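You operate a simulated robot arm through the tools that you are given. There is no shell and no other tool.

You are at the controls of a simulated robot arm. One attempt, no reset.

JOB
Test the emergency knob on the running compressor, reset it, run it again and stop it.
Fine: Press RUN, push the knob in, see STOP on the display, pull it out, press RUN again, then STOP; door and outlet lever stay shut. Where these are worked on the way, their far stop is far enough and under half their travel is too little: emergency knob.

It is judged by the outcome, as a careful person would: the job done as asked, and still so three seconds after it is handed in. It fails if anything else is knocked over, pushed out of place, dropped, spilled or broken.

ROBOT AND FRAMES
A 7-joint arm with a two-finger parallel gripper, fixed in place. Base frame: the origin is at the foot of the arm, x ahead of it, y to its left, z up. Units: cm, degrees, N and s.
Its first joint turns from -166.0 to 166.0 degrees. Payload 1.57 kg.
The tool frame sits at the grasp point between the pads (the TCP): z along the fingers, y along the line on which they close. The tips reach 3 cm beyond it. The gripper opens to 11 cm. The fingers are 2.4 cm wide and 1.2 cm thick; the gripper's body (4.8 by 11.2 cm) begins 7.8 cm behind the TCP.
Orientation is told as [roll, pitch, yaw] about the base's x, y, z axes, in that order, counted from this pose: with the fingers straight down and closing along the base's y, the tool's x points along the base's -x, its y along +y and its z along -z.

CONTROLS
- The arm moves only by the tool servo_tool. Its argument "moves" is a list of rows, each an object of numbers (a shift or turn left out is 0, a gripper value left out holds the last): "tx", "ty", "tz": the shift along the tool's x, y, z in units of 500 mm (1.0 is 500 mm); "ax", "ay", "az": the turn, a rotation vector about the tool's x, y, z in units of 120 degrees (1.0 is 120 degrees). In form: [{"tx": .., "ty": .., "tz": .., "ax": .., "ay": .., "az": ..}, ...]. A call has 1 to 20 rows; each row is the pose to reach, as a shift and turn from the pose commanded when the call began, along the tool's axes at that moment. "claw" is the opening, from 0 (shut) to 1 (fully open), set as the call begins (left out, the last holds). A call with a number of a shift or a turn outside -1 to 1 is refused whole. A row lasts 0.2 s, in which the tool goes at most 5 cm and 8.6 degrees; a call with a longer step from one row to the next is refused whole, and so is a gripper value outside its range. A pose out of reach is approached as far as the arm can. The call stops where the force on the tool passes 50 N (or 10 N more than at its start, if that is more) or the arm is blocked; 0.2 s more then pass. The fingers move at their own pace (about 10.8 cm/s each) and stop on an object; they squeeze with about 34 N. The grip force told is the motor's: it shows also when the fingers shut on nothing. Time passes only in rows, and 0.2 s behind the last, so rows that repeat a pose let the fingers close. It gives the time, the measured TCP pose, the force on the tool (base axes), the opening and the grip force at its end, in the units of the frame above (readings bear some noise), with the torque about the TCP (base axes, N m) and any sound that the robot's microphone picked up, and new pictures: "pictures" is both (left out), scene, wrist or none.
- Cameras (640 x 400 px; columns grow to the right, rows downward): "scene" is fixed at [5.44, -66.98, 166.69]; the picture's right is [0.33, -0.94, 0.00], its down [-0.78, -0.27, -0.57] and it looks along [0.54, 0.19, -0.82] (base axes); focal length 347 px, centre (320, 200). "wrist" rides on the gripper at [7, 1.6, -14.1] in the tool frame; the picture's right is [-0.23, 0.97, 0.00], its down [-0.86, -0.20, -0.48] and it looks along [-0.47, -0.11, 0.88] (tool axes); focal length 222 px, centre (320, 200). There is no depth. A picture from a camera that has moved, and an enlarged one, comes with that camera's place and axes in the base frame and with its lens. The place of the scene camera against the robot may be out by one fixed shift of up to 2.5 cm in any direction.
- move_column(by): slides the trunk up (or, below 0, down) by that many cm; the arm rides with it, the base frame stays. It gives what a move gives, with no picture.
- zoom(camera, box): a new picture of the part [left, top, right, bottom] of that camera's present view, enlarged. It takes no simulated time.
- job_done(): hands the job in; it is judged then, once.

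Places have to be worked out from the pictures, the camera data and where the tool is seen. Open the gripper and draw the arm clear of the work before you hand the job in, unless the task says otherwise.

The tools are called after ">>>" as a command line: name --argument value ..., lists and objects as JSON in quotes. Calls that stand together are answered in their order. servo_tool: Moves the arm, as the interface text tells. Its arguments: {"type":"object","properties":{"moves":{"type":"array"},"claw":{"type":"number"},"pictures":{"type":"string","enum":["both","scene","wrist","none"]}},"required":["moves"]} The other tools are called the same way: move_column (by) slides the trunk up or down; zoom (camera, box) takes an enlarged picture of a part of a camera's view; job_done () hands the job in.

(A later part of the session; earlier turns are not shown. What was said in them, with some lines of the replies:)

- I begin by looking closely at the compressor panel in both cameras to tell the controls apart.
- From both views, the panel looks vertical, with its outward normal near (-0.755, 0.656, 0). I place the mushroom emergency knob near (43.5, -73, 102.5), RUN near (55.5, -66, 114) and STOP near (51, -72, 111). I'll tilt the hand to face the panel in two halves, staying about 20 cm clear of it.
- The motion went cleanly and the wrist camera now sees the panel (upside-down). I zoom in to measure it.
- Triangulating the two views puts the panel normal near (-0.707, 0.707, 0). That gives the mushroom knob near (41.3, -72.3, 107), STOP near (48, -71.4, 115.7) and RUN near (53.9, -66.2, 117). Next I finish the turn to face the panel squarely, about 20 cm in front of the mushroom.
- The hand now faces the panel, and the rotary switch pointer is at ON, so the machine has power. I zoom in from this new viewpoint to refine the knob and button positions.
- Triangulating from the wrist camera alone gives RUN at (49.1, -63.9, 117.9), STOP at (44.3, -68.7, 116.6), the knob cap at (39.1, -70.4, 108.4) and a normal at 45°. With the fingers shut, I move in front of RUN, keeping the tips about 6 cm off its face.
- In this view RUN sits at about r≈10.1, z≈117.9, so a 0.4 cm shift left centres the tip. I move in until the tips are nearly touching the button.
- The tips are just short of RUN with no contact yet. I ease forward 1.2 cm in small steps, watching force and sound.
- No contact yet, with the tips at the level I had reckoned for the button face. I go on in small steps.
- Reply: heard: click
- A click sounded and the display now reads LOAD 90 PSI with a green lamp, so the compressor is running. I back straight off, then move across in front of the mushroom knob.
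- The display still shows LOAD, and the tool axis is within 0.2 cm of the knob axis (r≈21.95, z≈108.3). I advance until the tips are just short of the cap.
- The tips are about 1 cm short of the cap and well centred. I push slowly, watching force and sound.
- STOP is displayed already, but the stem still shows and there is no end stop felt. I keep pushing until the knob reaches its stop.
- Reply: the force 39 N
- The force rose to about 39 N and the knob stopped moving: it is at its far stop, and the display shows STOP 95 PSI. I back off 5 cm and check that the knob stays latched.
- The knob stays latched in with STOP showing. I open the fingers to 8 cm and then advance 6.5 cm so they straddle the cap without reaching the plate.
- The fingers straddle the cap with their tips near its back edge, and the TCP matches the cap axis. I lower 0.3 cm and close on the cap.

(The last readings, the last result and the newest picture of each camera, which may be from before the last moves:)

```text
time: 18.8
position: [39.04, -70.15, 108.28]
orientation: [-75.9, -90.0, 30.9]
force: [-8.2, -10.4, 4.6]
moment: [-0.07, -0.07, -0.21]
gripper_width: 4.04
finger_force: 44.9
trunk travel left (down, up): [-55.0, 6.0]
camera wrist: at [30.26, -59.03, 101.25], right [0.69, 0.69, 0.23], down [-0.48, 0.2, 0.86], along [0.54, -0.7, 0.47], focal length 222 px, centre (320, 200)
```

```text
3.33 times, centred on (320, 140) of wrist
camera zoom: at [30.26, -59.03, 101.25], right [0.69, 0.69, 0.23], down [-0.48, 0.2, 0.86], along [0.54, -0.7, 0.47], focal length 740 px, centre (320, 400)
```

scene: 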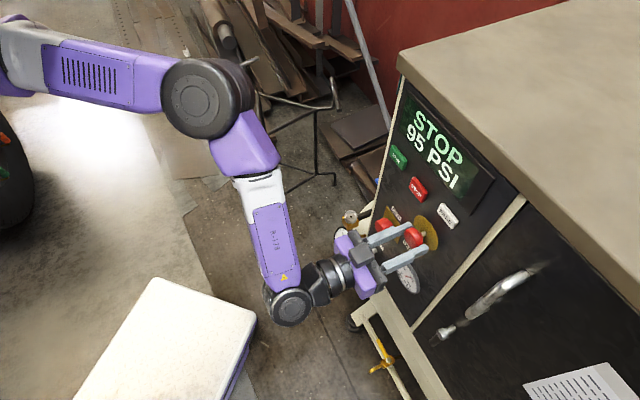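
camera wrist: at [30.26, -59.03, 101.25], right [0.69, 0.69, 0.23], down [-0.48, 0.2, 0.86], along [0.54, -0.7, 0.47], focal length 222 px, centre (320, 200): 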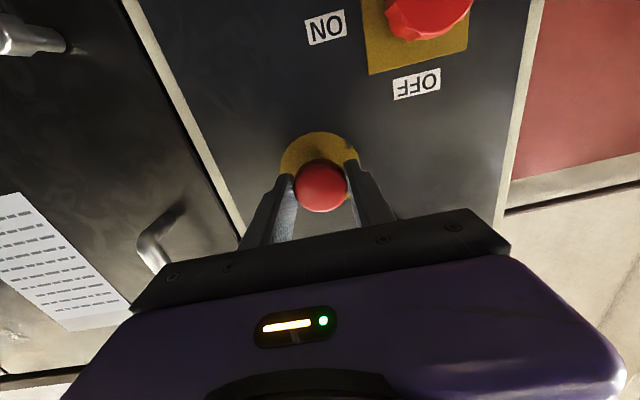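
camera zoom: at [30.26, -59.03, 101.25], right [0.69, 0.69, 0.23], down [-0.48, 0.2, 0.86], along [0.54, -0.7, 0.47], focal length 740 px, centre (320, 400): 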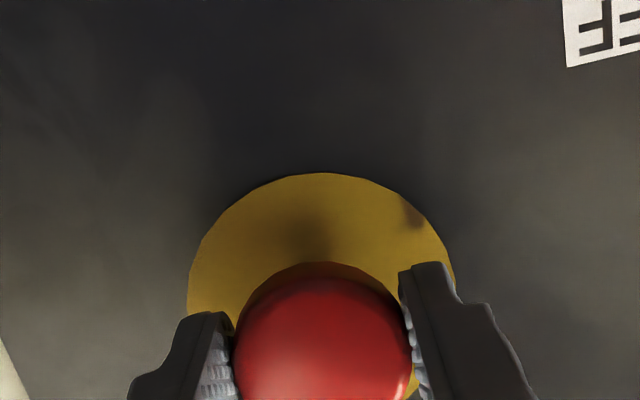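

The grip holds at 4.04 cm with a small sideways load, so I shift 0.15 cm right to relieve it. Then I begin pulling straight out slowly.

>>> servo_tool --moves '[{"ty": -0.003, "tz": 0.0}, {"ty": -0.003, "tz": -0.005}, {"ty": -0.003, "tz": -0.01}, {"ty": -0.003, "tz": -0.015}, {"ty": -0.003, "tz": -0.02}]'

>>> zoom --camera "scene" --box '[350, 190, 470, 270]'

```text
time: 20.0
position: [38.4, -69.45, 108.38]
orientation: [-156.5, -90.0, 111.5]
force: [-3.4, -3.2, 9.7]
moment: [-0.52, -0.47, -0.1]
gripper_width: 4.04
finger_force: 45.1
trunk travel left (down, up): [-55.0, 6.0]
camera wrist: at [29.48, -58.33, 101.23], right [0.69, 0.69, 0.23], down [-0.48, 0.2, 0.85], along [0.55, -0.7, 0.47], focal length 222 px, centre (320, 200)
```

scene: 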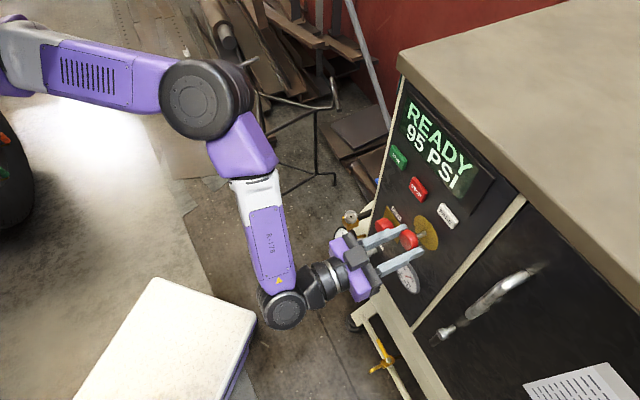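
wrist: 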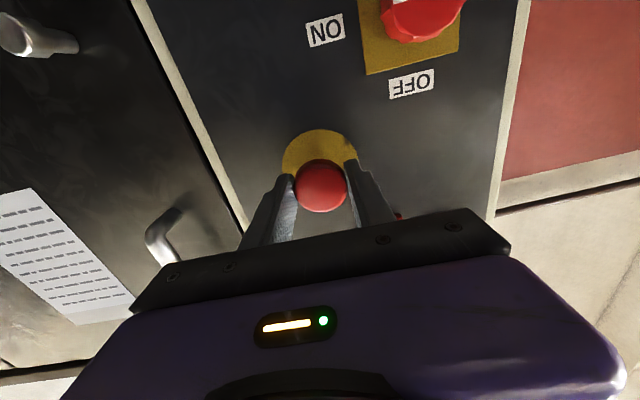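

```text
5.00 times, centred on (410, 230) of scene
camera zoom: at [5.44, -66.98, 166.69], right [0.33, -0.94, 0.0], down [-0.78, -0.27, -0.57], along [0.54, 0.19, -0.82], focal length 1736 px, centre (-130, 50)
```

zoom: 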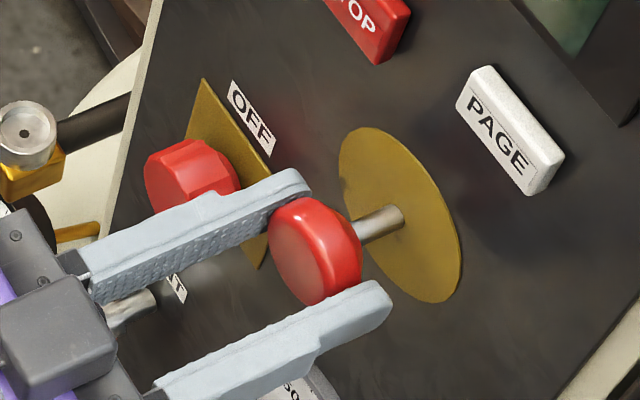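

The display has gone back to READY 95 PSI and the cap is out about 1 cm. Compared with its original place there is still about 0.4 cm to go, so I pull on gently to its outer stop.

>>> servo_tool --moves '[{"tz": -0.004}, {"tz": -0.008}, {"tz": -0.012}, {"tz": -0.014}]'

>>> zoom --camera "scene" --box '[350, 190, 470, 270]'

```text
time: 21.0
position: [37.99, -69.09, 108.29]
orientation: [-125.4, -89.8, 80.6]
force: [8.9, -21.2, 7.3]
moment: [-0.01, -0.08, -0.21]
gripper_width: 4.05
finger_force: 45.6
trunk travel left (down, up): [-55.0, 6.0]
camera wrist: at [29.13, -57.99, 101.23], right [0.69, 0.69, 0.23], down [-0.48, 0.2, 0.85], along [0.55, -0.7, 0.47], focal length 222 px, centre (320, 200)
```

scene: 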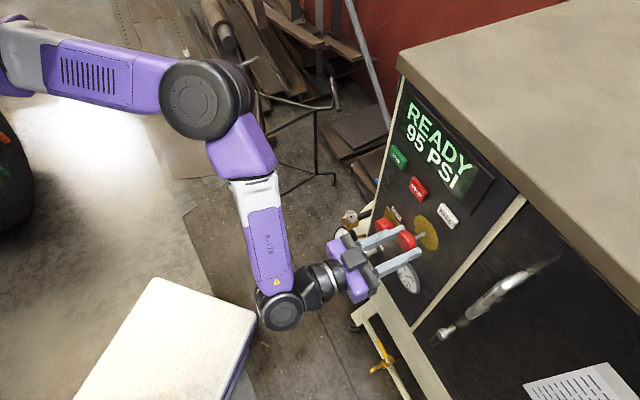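
wrist: 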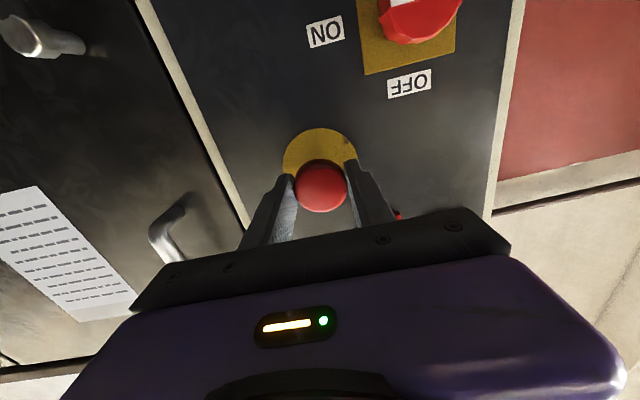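

```text
5.00 times, centred on (410, 230) of scene
camera zoom: at [5.44, -66.98, 166.69], right [0.33, -0.94, 0.0], down [-0.78, -0.27, -0.57], along [0.54, 0.19, -0.82], focal length 1736 px, centre (-130, 50)
```

zoom: 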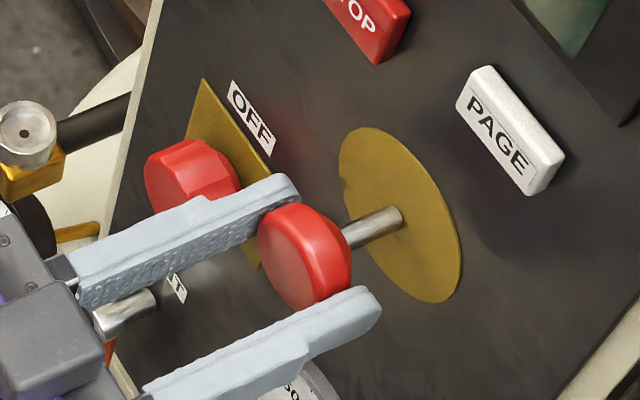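

The cap is back at its original place and the pull has reached about 21 N, so the knob is at its outer stop and READY is showing. I open the fingers in place, then back off.

>>> servo_tool --moves '[{"tz": 0.0}, {"tz": 0.0}, {"tz": 0.0}, {"tz": 0.0}]' --claw 0.73

>>> zoom --camera "scene" --box '[350, 190, 470, 270]'

```text
time: 22.0
position: [37.87, -69.11, 108.29]
orientation: [-4.8, -89.9, -40.3]
force: [0.1, -0.4, -0.6]
moment: [0.02, 0.03, 0.01]
gripper_width: 8.04
finger_force: 0.0
trunk travel left (down, up): [-55.0, 6.0]
camera wrist: at [28.99, -57.83, 101.19], right [0.69, 0.69, 0.23], down [-0.48, 0.2, 0.86], along [0.54, -0.7, 0.47], focal length 222 px, centre (320, 200)
```

scene: 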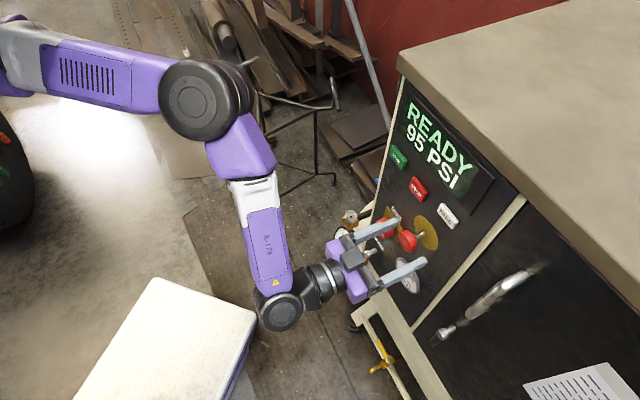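
wrist: 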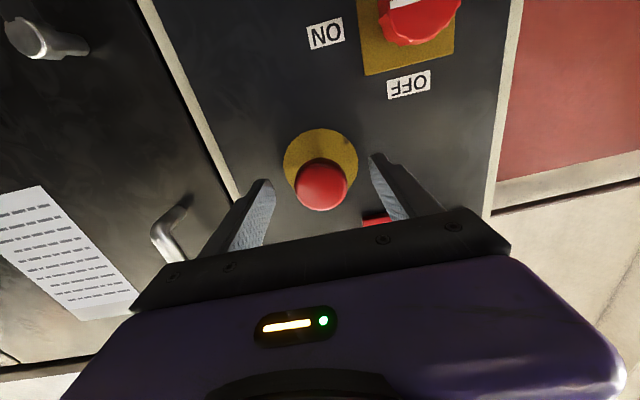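

```text
5.00 times, centred on (410, 230) of scene
camera zoom: at [5.44, -66.98, 166.69], right [0.33, -0.94, 0.0], down [-0.78, -0.27, -0.57], along [0.54, 0.19, -0.82], focal length 1736 px, centre (-130, 50)
```

zoom: 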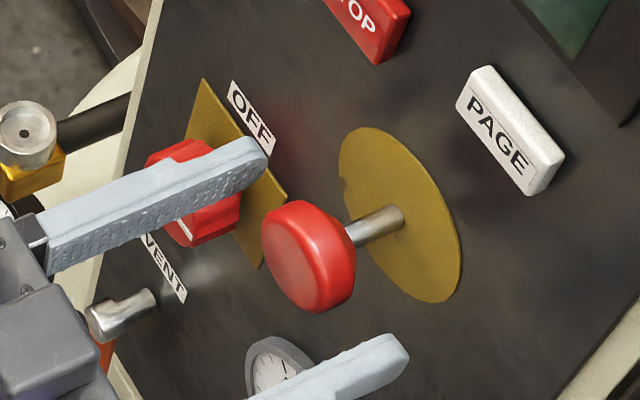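

The knob stays out on release. I back 8 cm straight off it with the fingers still open.

>>> servo_tool --moves '[{"tz": -0.04}, {"tz": -0.08}, {"tz": -0.12}, {"tz": -0.16}]' --pictures "none"

```text
time: 23.0
position: [32.18, -63.26, 108.28]
orientation: [-33.6, -90.0, -11.4]
force: [0.1, 0.1, 0.2]
moment: [0.02, -0.02, -0.02]
gripper_width: 8.06
finger_force: 0.0
trunk travel left (down, up): [-55.0, 6.0]
```

I'm clear of the knob at 23.0 s. I close the fingers and move across in front of RUN.

>>> servo_tool --moves '[{"tx": 0.0, "ty": 0.0, "tz": 0.0}, {"tx": -0.0378, "ty": 0.0473, "tz": 0.0}, {"tx": -0.0756, "ty": 0.0946, "tz": 0.0}, {"tx": -0.1134, "ty": 0.142, "tz": 0.0}, {"tx": -0.1512, "ty": 0.1893, "tz": 0.02}, {"tx": -0.189, "ty": 0.2366, "tz": 0.05}, {"tx": -0.189, "ty": 0.2366, "tz": 0.07}]' --claw 0

>>> zoom --camera "wrist" --box '[230, 120, 380, 220]'

>>> zoom --camera "scene" --box '[340, 80, 520, 260]'

```text
time: 24.6
position: [42.89, -57.4, 117.68]
orientation: [-34.7, -89.8, -10.3]
force: [0.5, -0.7, -0.3]
moment: [0.01, -0.01, 0.01]
gripper_width: 0.0
finger_force: 21.1
trunk travel left (down, up): [-55.0, 6.0]
camera wrist: at [34.09, -46.29, 110.67], right [0.69, 0.69, 0.23], down [-0.48, 0.2, 0.86], along [0.54, -0.7, 0.47], focal length 222 px, centre (320, 200)
```

scene: 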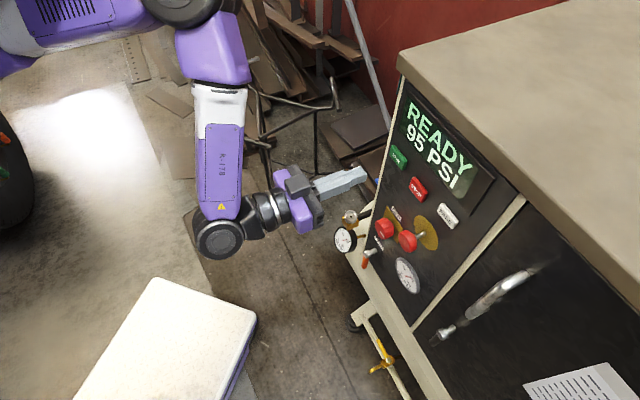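
wrist: 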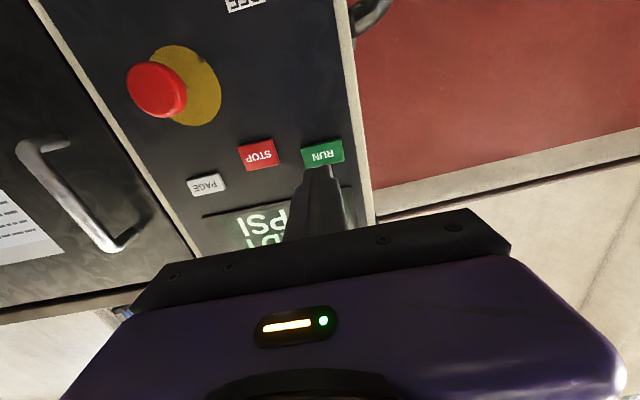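

```text
4.00 times, centred on (305, 170) of wrist
camera zoom: at [34.09, -46.29, 110.67], right [0.69, 0.69, 0.23], down [-0.48, 0.2, 0.86], along [0.54, -0.7, 0.47], focal length 888 px, centre (380, 320)
```

zoom: 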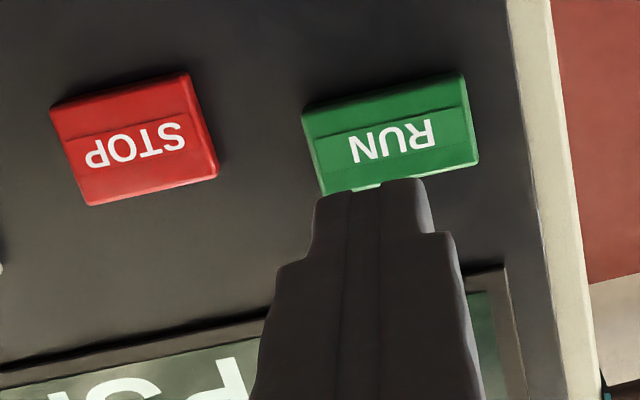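

```text
2.22 times, centred on (430, 170) of scene
camera zoom: at [5.44, -66.98, 166.69], right [0.33, -0.94, 0.0], down [-0.78, -0.27, -0.57], along [0.54, 0.19, -0.82], focal length 771 px, centre (76, 267)
```

zoom: 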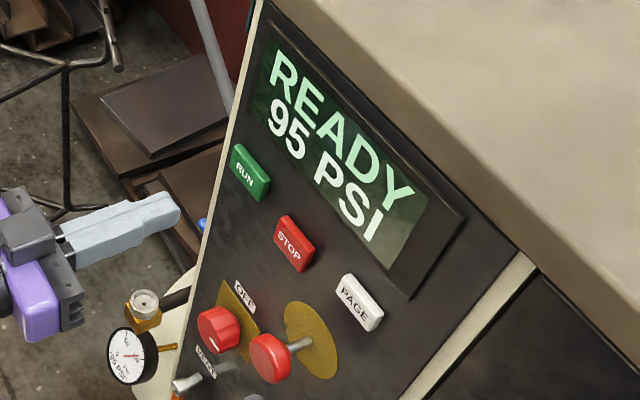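

READY is still shown and I'm aligned with RUN as before. I advance as in the first press: quickly to just short of the button, then in fine steps through the click point.

>>> servo_tool --moves '[{"tz": 0.03}, {"tz": 0.06}, {"tz": 0.09}, {"tz": 0.11}, {"tz": 0.12}, {"tz": 0.124}, {"tz": 0.128}, {"tz": 0.132}, {"tz": 0.136}, {"tz": 0.14}, {"tz": 0.143}]'

>>> zoom --camera "scene" --box '[340, 80, 520, 260]'

```text
time: 27.0
position: [48.08, -62.48, 117.64]
orientation: [-32.0, -89.9, -13.0]
force: [-2.0, 1.5, 1.6]
moment: [-0.02, -0.05, 0.02]
gripper_width: 0.03
finger_force: 21.5
trunk travel left (down, up): [-55.0, 6.0]
heard: click
camera wrist: at [39.24, -51.38, 110.59], right [0.69, 0.69, 0.23], down [-0.48, 0.2, 0.86], along [0.54, -0.7, 0.47], focal length 222 px, centre (320, 200)
```

scene: 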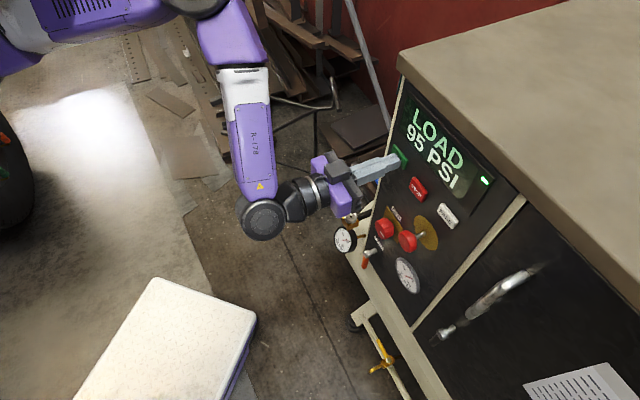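
wrist: 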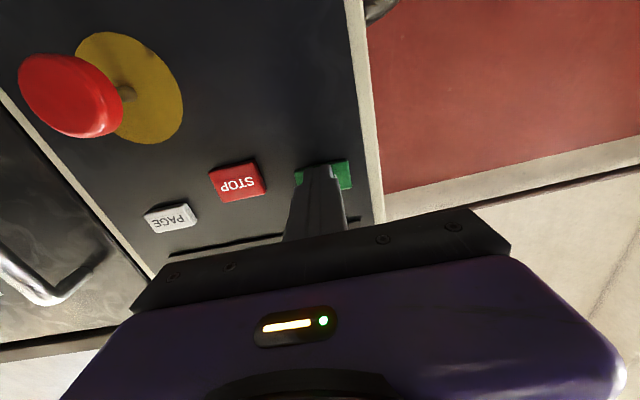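

```text
2.22 times, centred on (430, 170) of scene
camera zoom: at [5.44, -66.98, 166.69], right [0.33, -0.94, 0.0], down [-0.78, -0.27, -0.57], along [0.54, 0.19, -0.82], focal length 771 px, centre (76, 267)
```

zoom: 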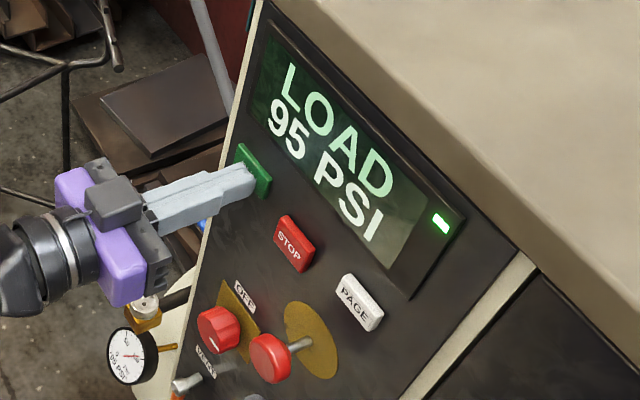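

Click heard; LOAD 95 PSI and the green lamp show it running again. I back off 4.5 cm and shift 6.9 cm right and 1 cm down to face STOP.

>>> servo_tool --moves '[{"tz": -0.03}, {"tz": -0.06}, {"tz": -0.09}, {"tx": 0.007, "ty": -0.046, "tz": -0.09}, {"tx": 0.014, "ty": -0.092, "tz": -0.09}, {"tx": 0.021, "ty": -0.1374, "tz": -0.09}]'

>>> zoom --camera "wrist" --box '[230, 120, 380, 220]'

>>> zoom --camera "scene" --box '[340, 80, 520, 260]'

```text
time: 28.4
position: [40.05, -64.18, 116.61]
orientation: [12.7, -89.9, -57.6]
force: [0.2, -0.1, -0.8]
moment: [0.0, 0.01, -0.01]
gripper_width: 0.0
finger_force: 20.8
trunk travel left (down, up): [-55.0, 6.0]
camera wrist: at [31.22, -53.07, 109.62], right [0.69, 0.69, 0.23], down [-0.48, 0.2, 0.86], along [0.54, -0.7, 0.46], focal length 222 px, centre (320, 200)
```

scene: 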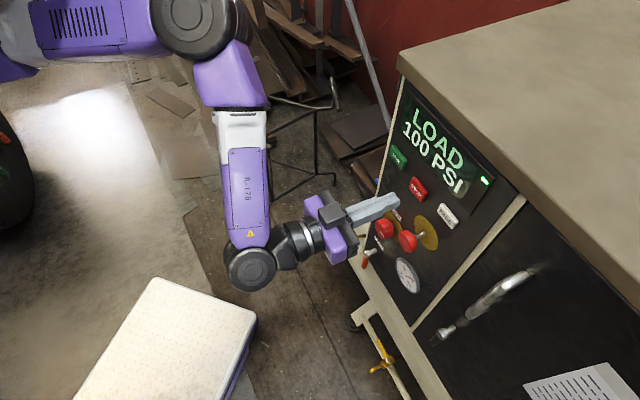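
wrist: 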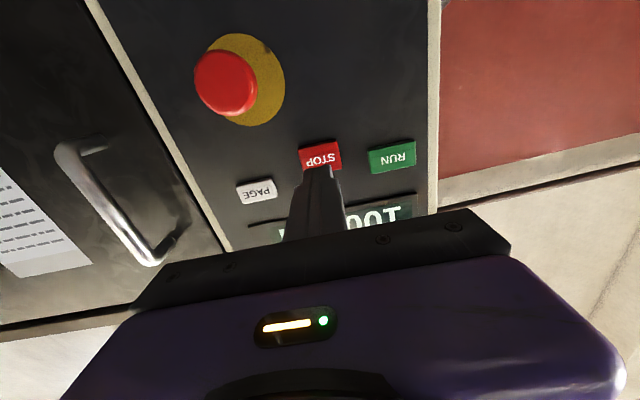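

```text
4.00 times, centred on (305, 170) of wrist
camera zoom: at [31.22, -53.07, 109.62], right [0.69, 0.69, 0.23], down [-0.48, 0.2, 0.86], along [0.54, -0.7, 0.46], focal length 888 px, centre (380, 320)
```

zoom: 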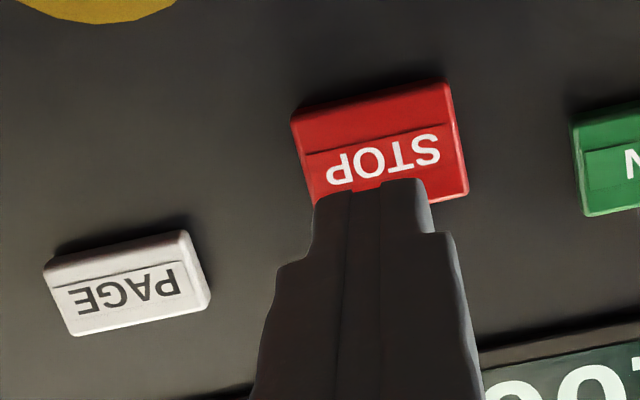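

```text
2.22 times, centred on (430, 170) of scene
camera zoom: at [5.44, -66.98, 166.69], right [0.33, -0.94, 0.0], down [-0.78, -0.27, -0.57], along [0.54, 0.19, -0.82], focal length 771 px, centre (76, 267)
```

zoom: 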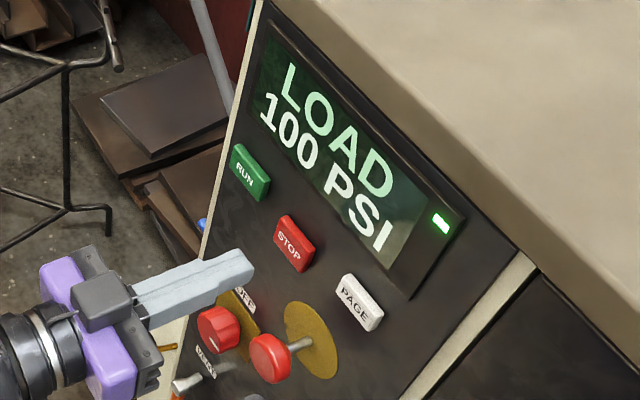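

The unit runs at LOAD 100 PSI and the tips are centred on STOP. I press STOP in the same way.

>>> servo_tool --moves '[{"tz": 0.03}, {"tz": 0.055}, {"tz": 0.07}, {"tz": 0.075}, {"tz": 0.079}, {"tz": 0.083}, {"tz": 0.087}, {"tz": 0.09}]'

>>> zoom --camera "scene" --box '[340, 80, 520, 260]'

```text
time: 30.2
position: [43.17, -67.36, 116.64]
orientation: [0.4, -89.9, -45.3]
force: [-1.4, 2.9, 0.1]
moment: [-0.02, -0.02, 0.05]
gripper_width: 0.01
finger_force: 20.9
trunk travel left (down, up): [-55.0, 6.0]
heard: click
camera wrist: at [34.38, -56.24, 109.6], right [0.69, 0.69, 0.23], down [-0.48, 0.2, 0.86], along [0.55, -0.7, 0.47], focal length 222 px, centre (320, 200)
```

scene: 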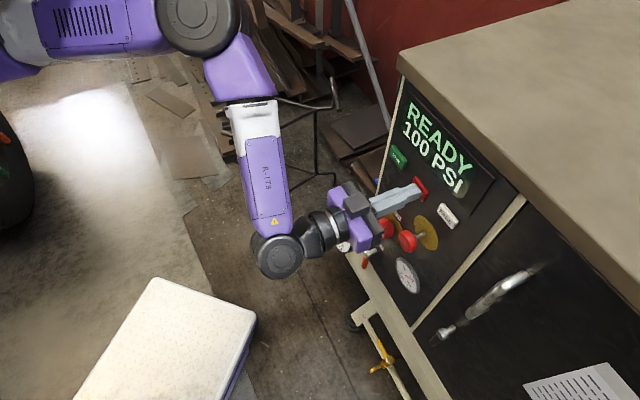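
wrist: 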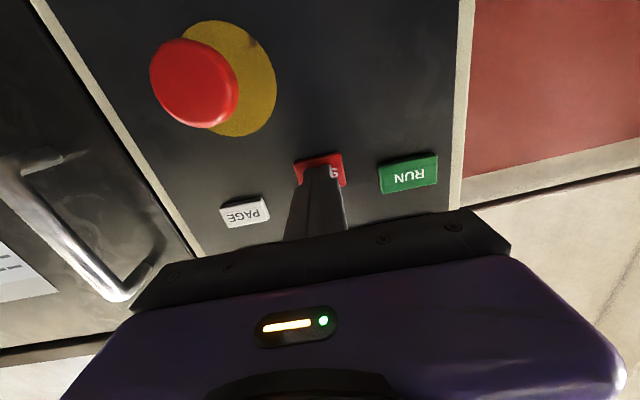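

```text
2.22 times, centred on (430, 170) of scene
camera zoom: at [5.44, -66.98, 166.69], right [0.33, -0.94, 0.0], down [-0.78, -0.27, -0.57], along [0.54, 0.19, -0.82], focal length 771 px, centre (76, 267)
```

zoom: 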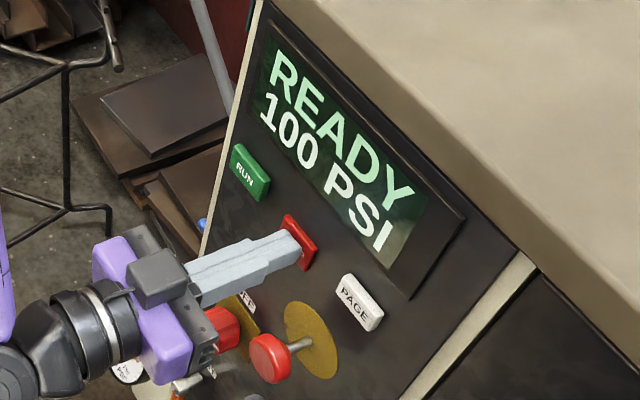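

STOP clicked: the display is back to READY 100 PSI and the run lamp is out. I draw the arm straight back 15 cm.

>>> servo_tool --moves '[{"tz": -0.04}, {"tz": -0.09}, {"tz": -0.15}, {"tz": -0.21}, {"tz": -0.26}, {"tz": -0.3}]' --pictures "none"

```text
time: 31.6
position: [32.67, -56.66, 116.65]
orientation: [-54.4, -89.9, 9.4]
force: [-0.1, 0.0, 0.1]
moment: [-0.02, 0.0, 0.0]
gripper_width: 0.0
finger_force: 20.9
trunk travel left (down, up): [-55.0, 6.0]
```

The arm is clear of the panel. I open the gripper and wait a moment to check that everything holds.

>>> servo_tool --moves '[{"tz": 0.0}, {"tz": -0.03}, {"tz": -0.06}, {"tz": -0.06}, {"tz": -0.06}, {"tz": -0.06}]' --claw 1

>>> zoom --camera "scene" --box '[330, 60, 560, 360]'

>>> zoom --camera "scene" --box '[330, 190, 470, 300]'

```text
time: 33.0
position: [30.58, -55.17, 116.8]
orientation: [-1.7, -89.4, -43.5]
force: [0.6, 0.9, 0.4]
moment: [0.04, -0.01, -0.02]
gripper_width: 11.0
finger_force: 0.0
out of reach, approached as far as the arm can: row 3, 4, 5, 6
trunk travel left (down, up): [-55.0, 6.0]
camera wrist: at [21.61, -43.86, 109.86], right [0.69, 0.69, 0.23], down [-0.47, 0.19, 0.86], along [0.55, -0.7, 0.46], focal length 222 px, centre (320, 200)
```

scene: 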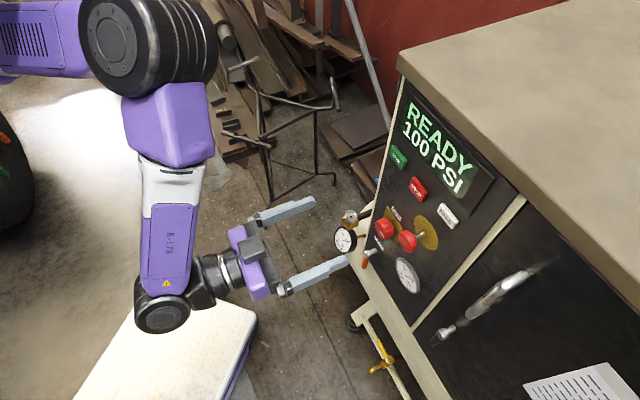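
wrist: 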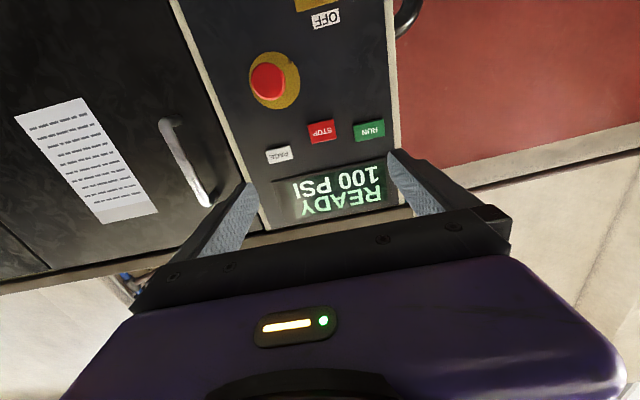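

```text
1.33 times, centred on (445, 210) of scene
camera zoom: at [5.44, -66.98, 166.69], right [0.33, -0.94, 0.0], down [-0.78, -0.27, -0.57], along [0.54, 0.19, -0.82], focal length 463 px, centre (153, 187)
```

zoom: 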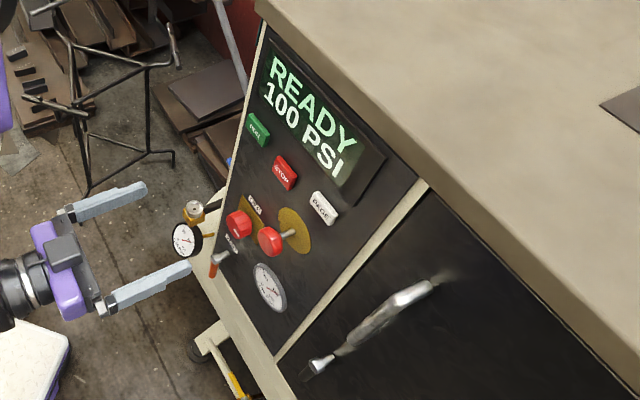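

```text
3.64 times, centred on (400, 245) of scene
camera zoom: at [5.44, -66.98, 166.69], right [0.33, -0.94, 0.0], down [-0.78, -0.27, -0.57], along [0.54, 0.19, -0.82], focal length 1262 px, centre (29, 36)
```

zoom: 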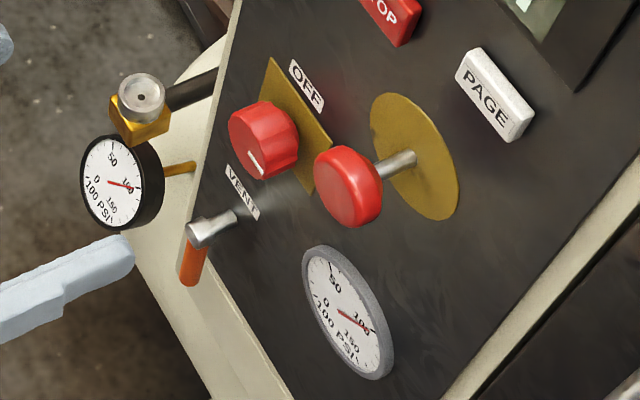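

The display reads READY 100 PSI with the run lamp out, and the emergency knob is fully out. The door, outlet lever, vent lever and rotary switch are as they were at the start. The gripper is open and clear of the panel, so I hand the job in.

>>> job_done

```text
The job is handed in.
```

The emergency knob test is done and handed in. The compressor is stopped, and the display reads READY 100 PSI with the run lamp out.

1. **First run:** I pressed RUN, heard the click, and the display went to LOAD 90 PSI.
2. **Emergency stop:** I pushed the knob in to its far stop and the display showed STOP 95 PSI. The knob stayed latched when I let go.
3. **Reset:** I pulled the knob out to its outer stop and the display returned to READY 95 PSI.
4. **Second run and stop:** I pressed RUN again (LOAD, rising to 100 PSI), then STOP, with a click each time.

The door, outlet lever, vent lever and rotary switch were not touched and look as they did at the start. The gripper is open and the arm is drawn back from the panel.
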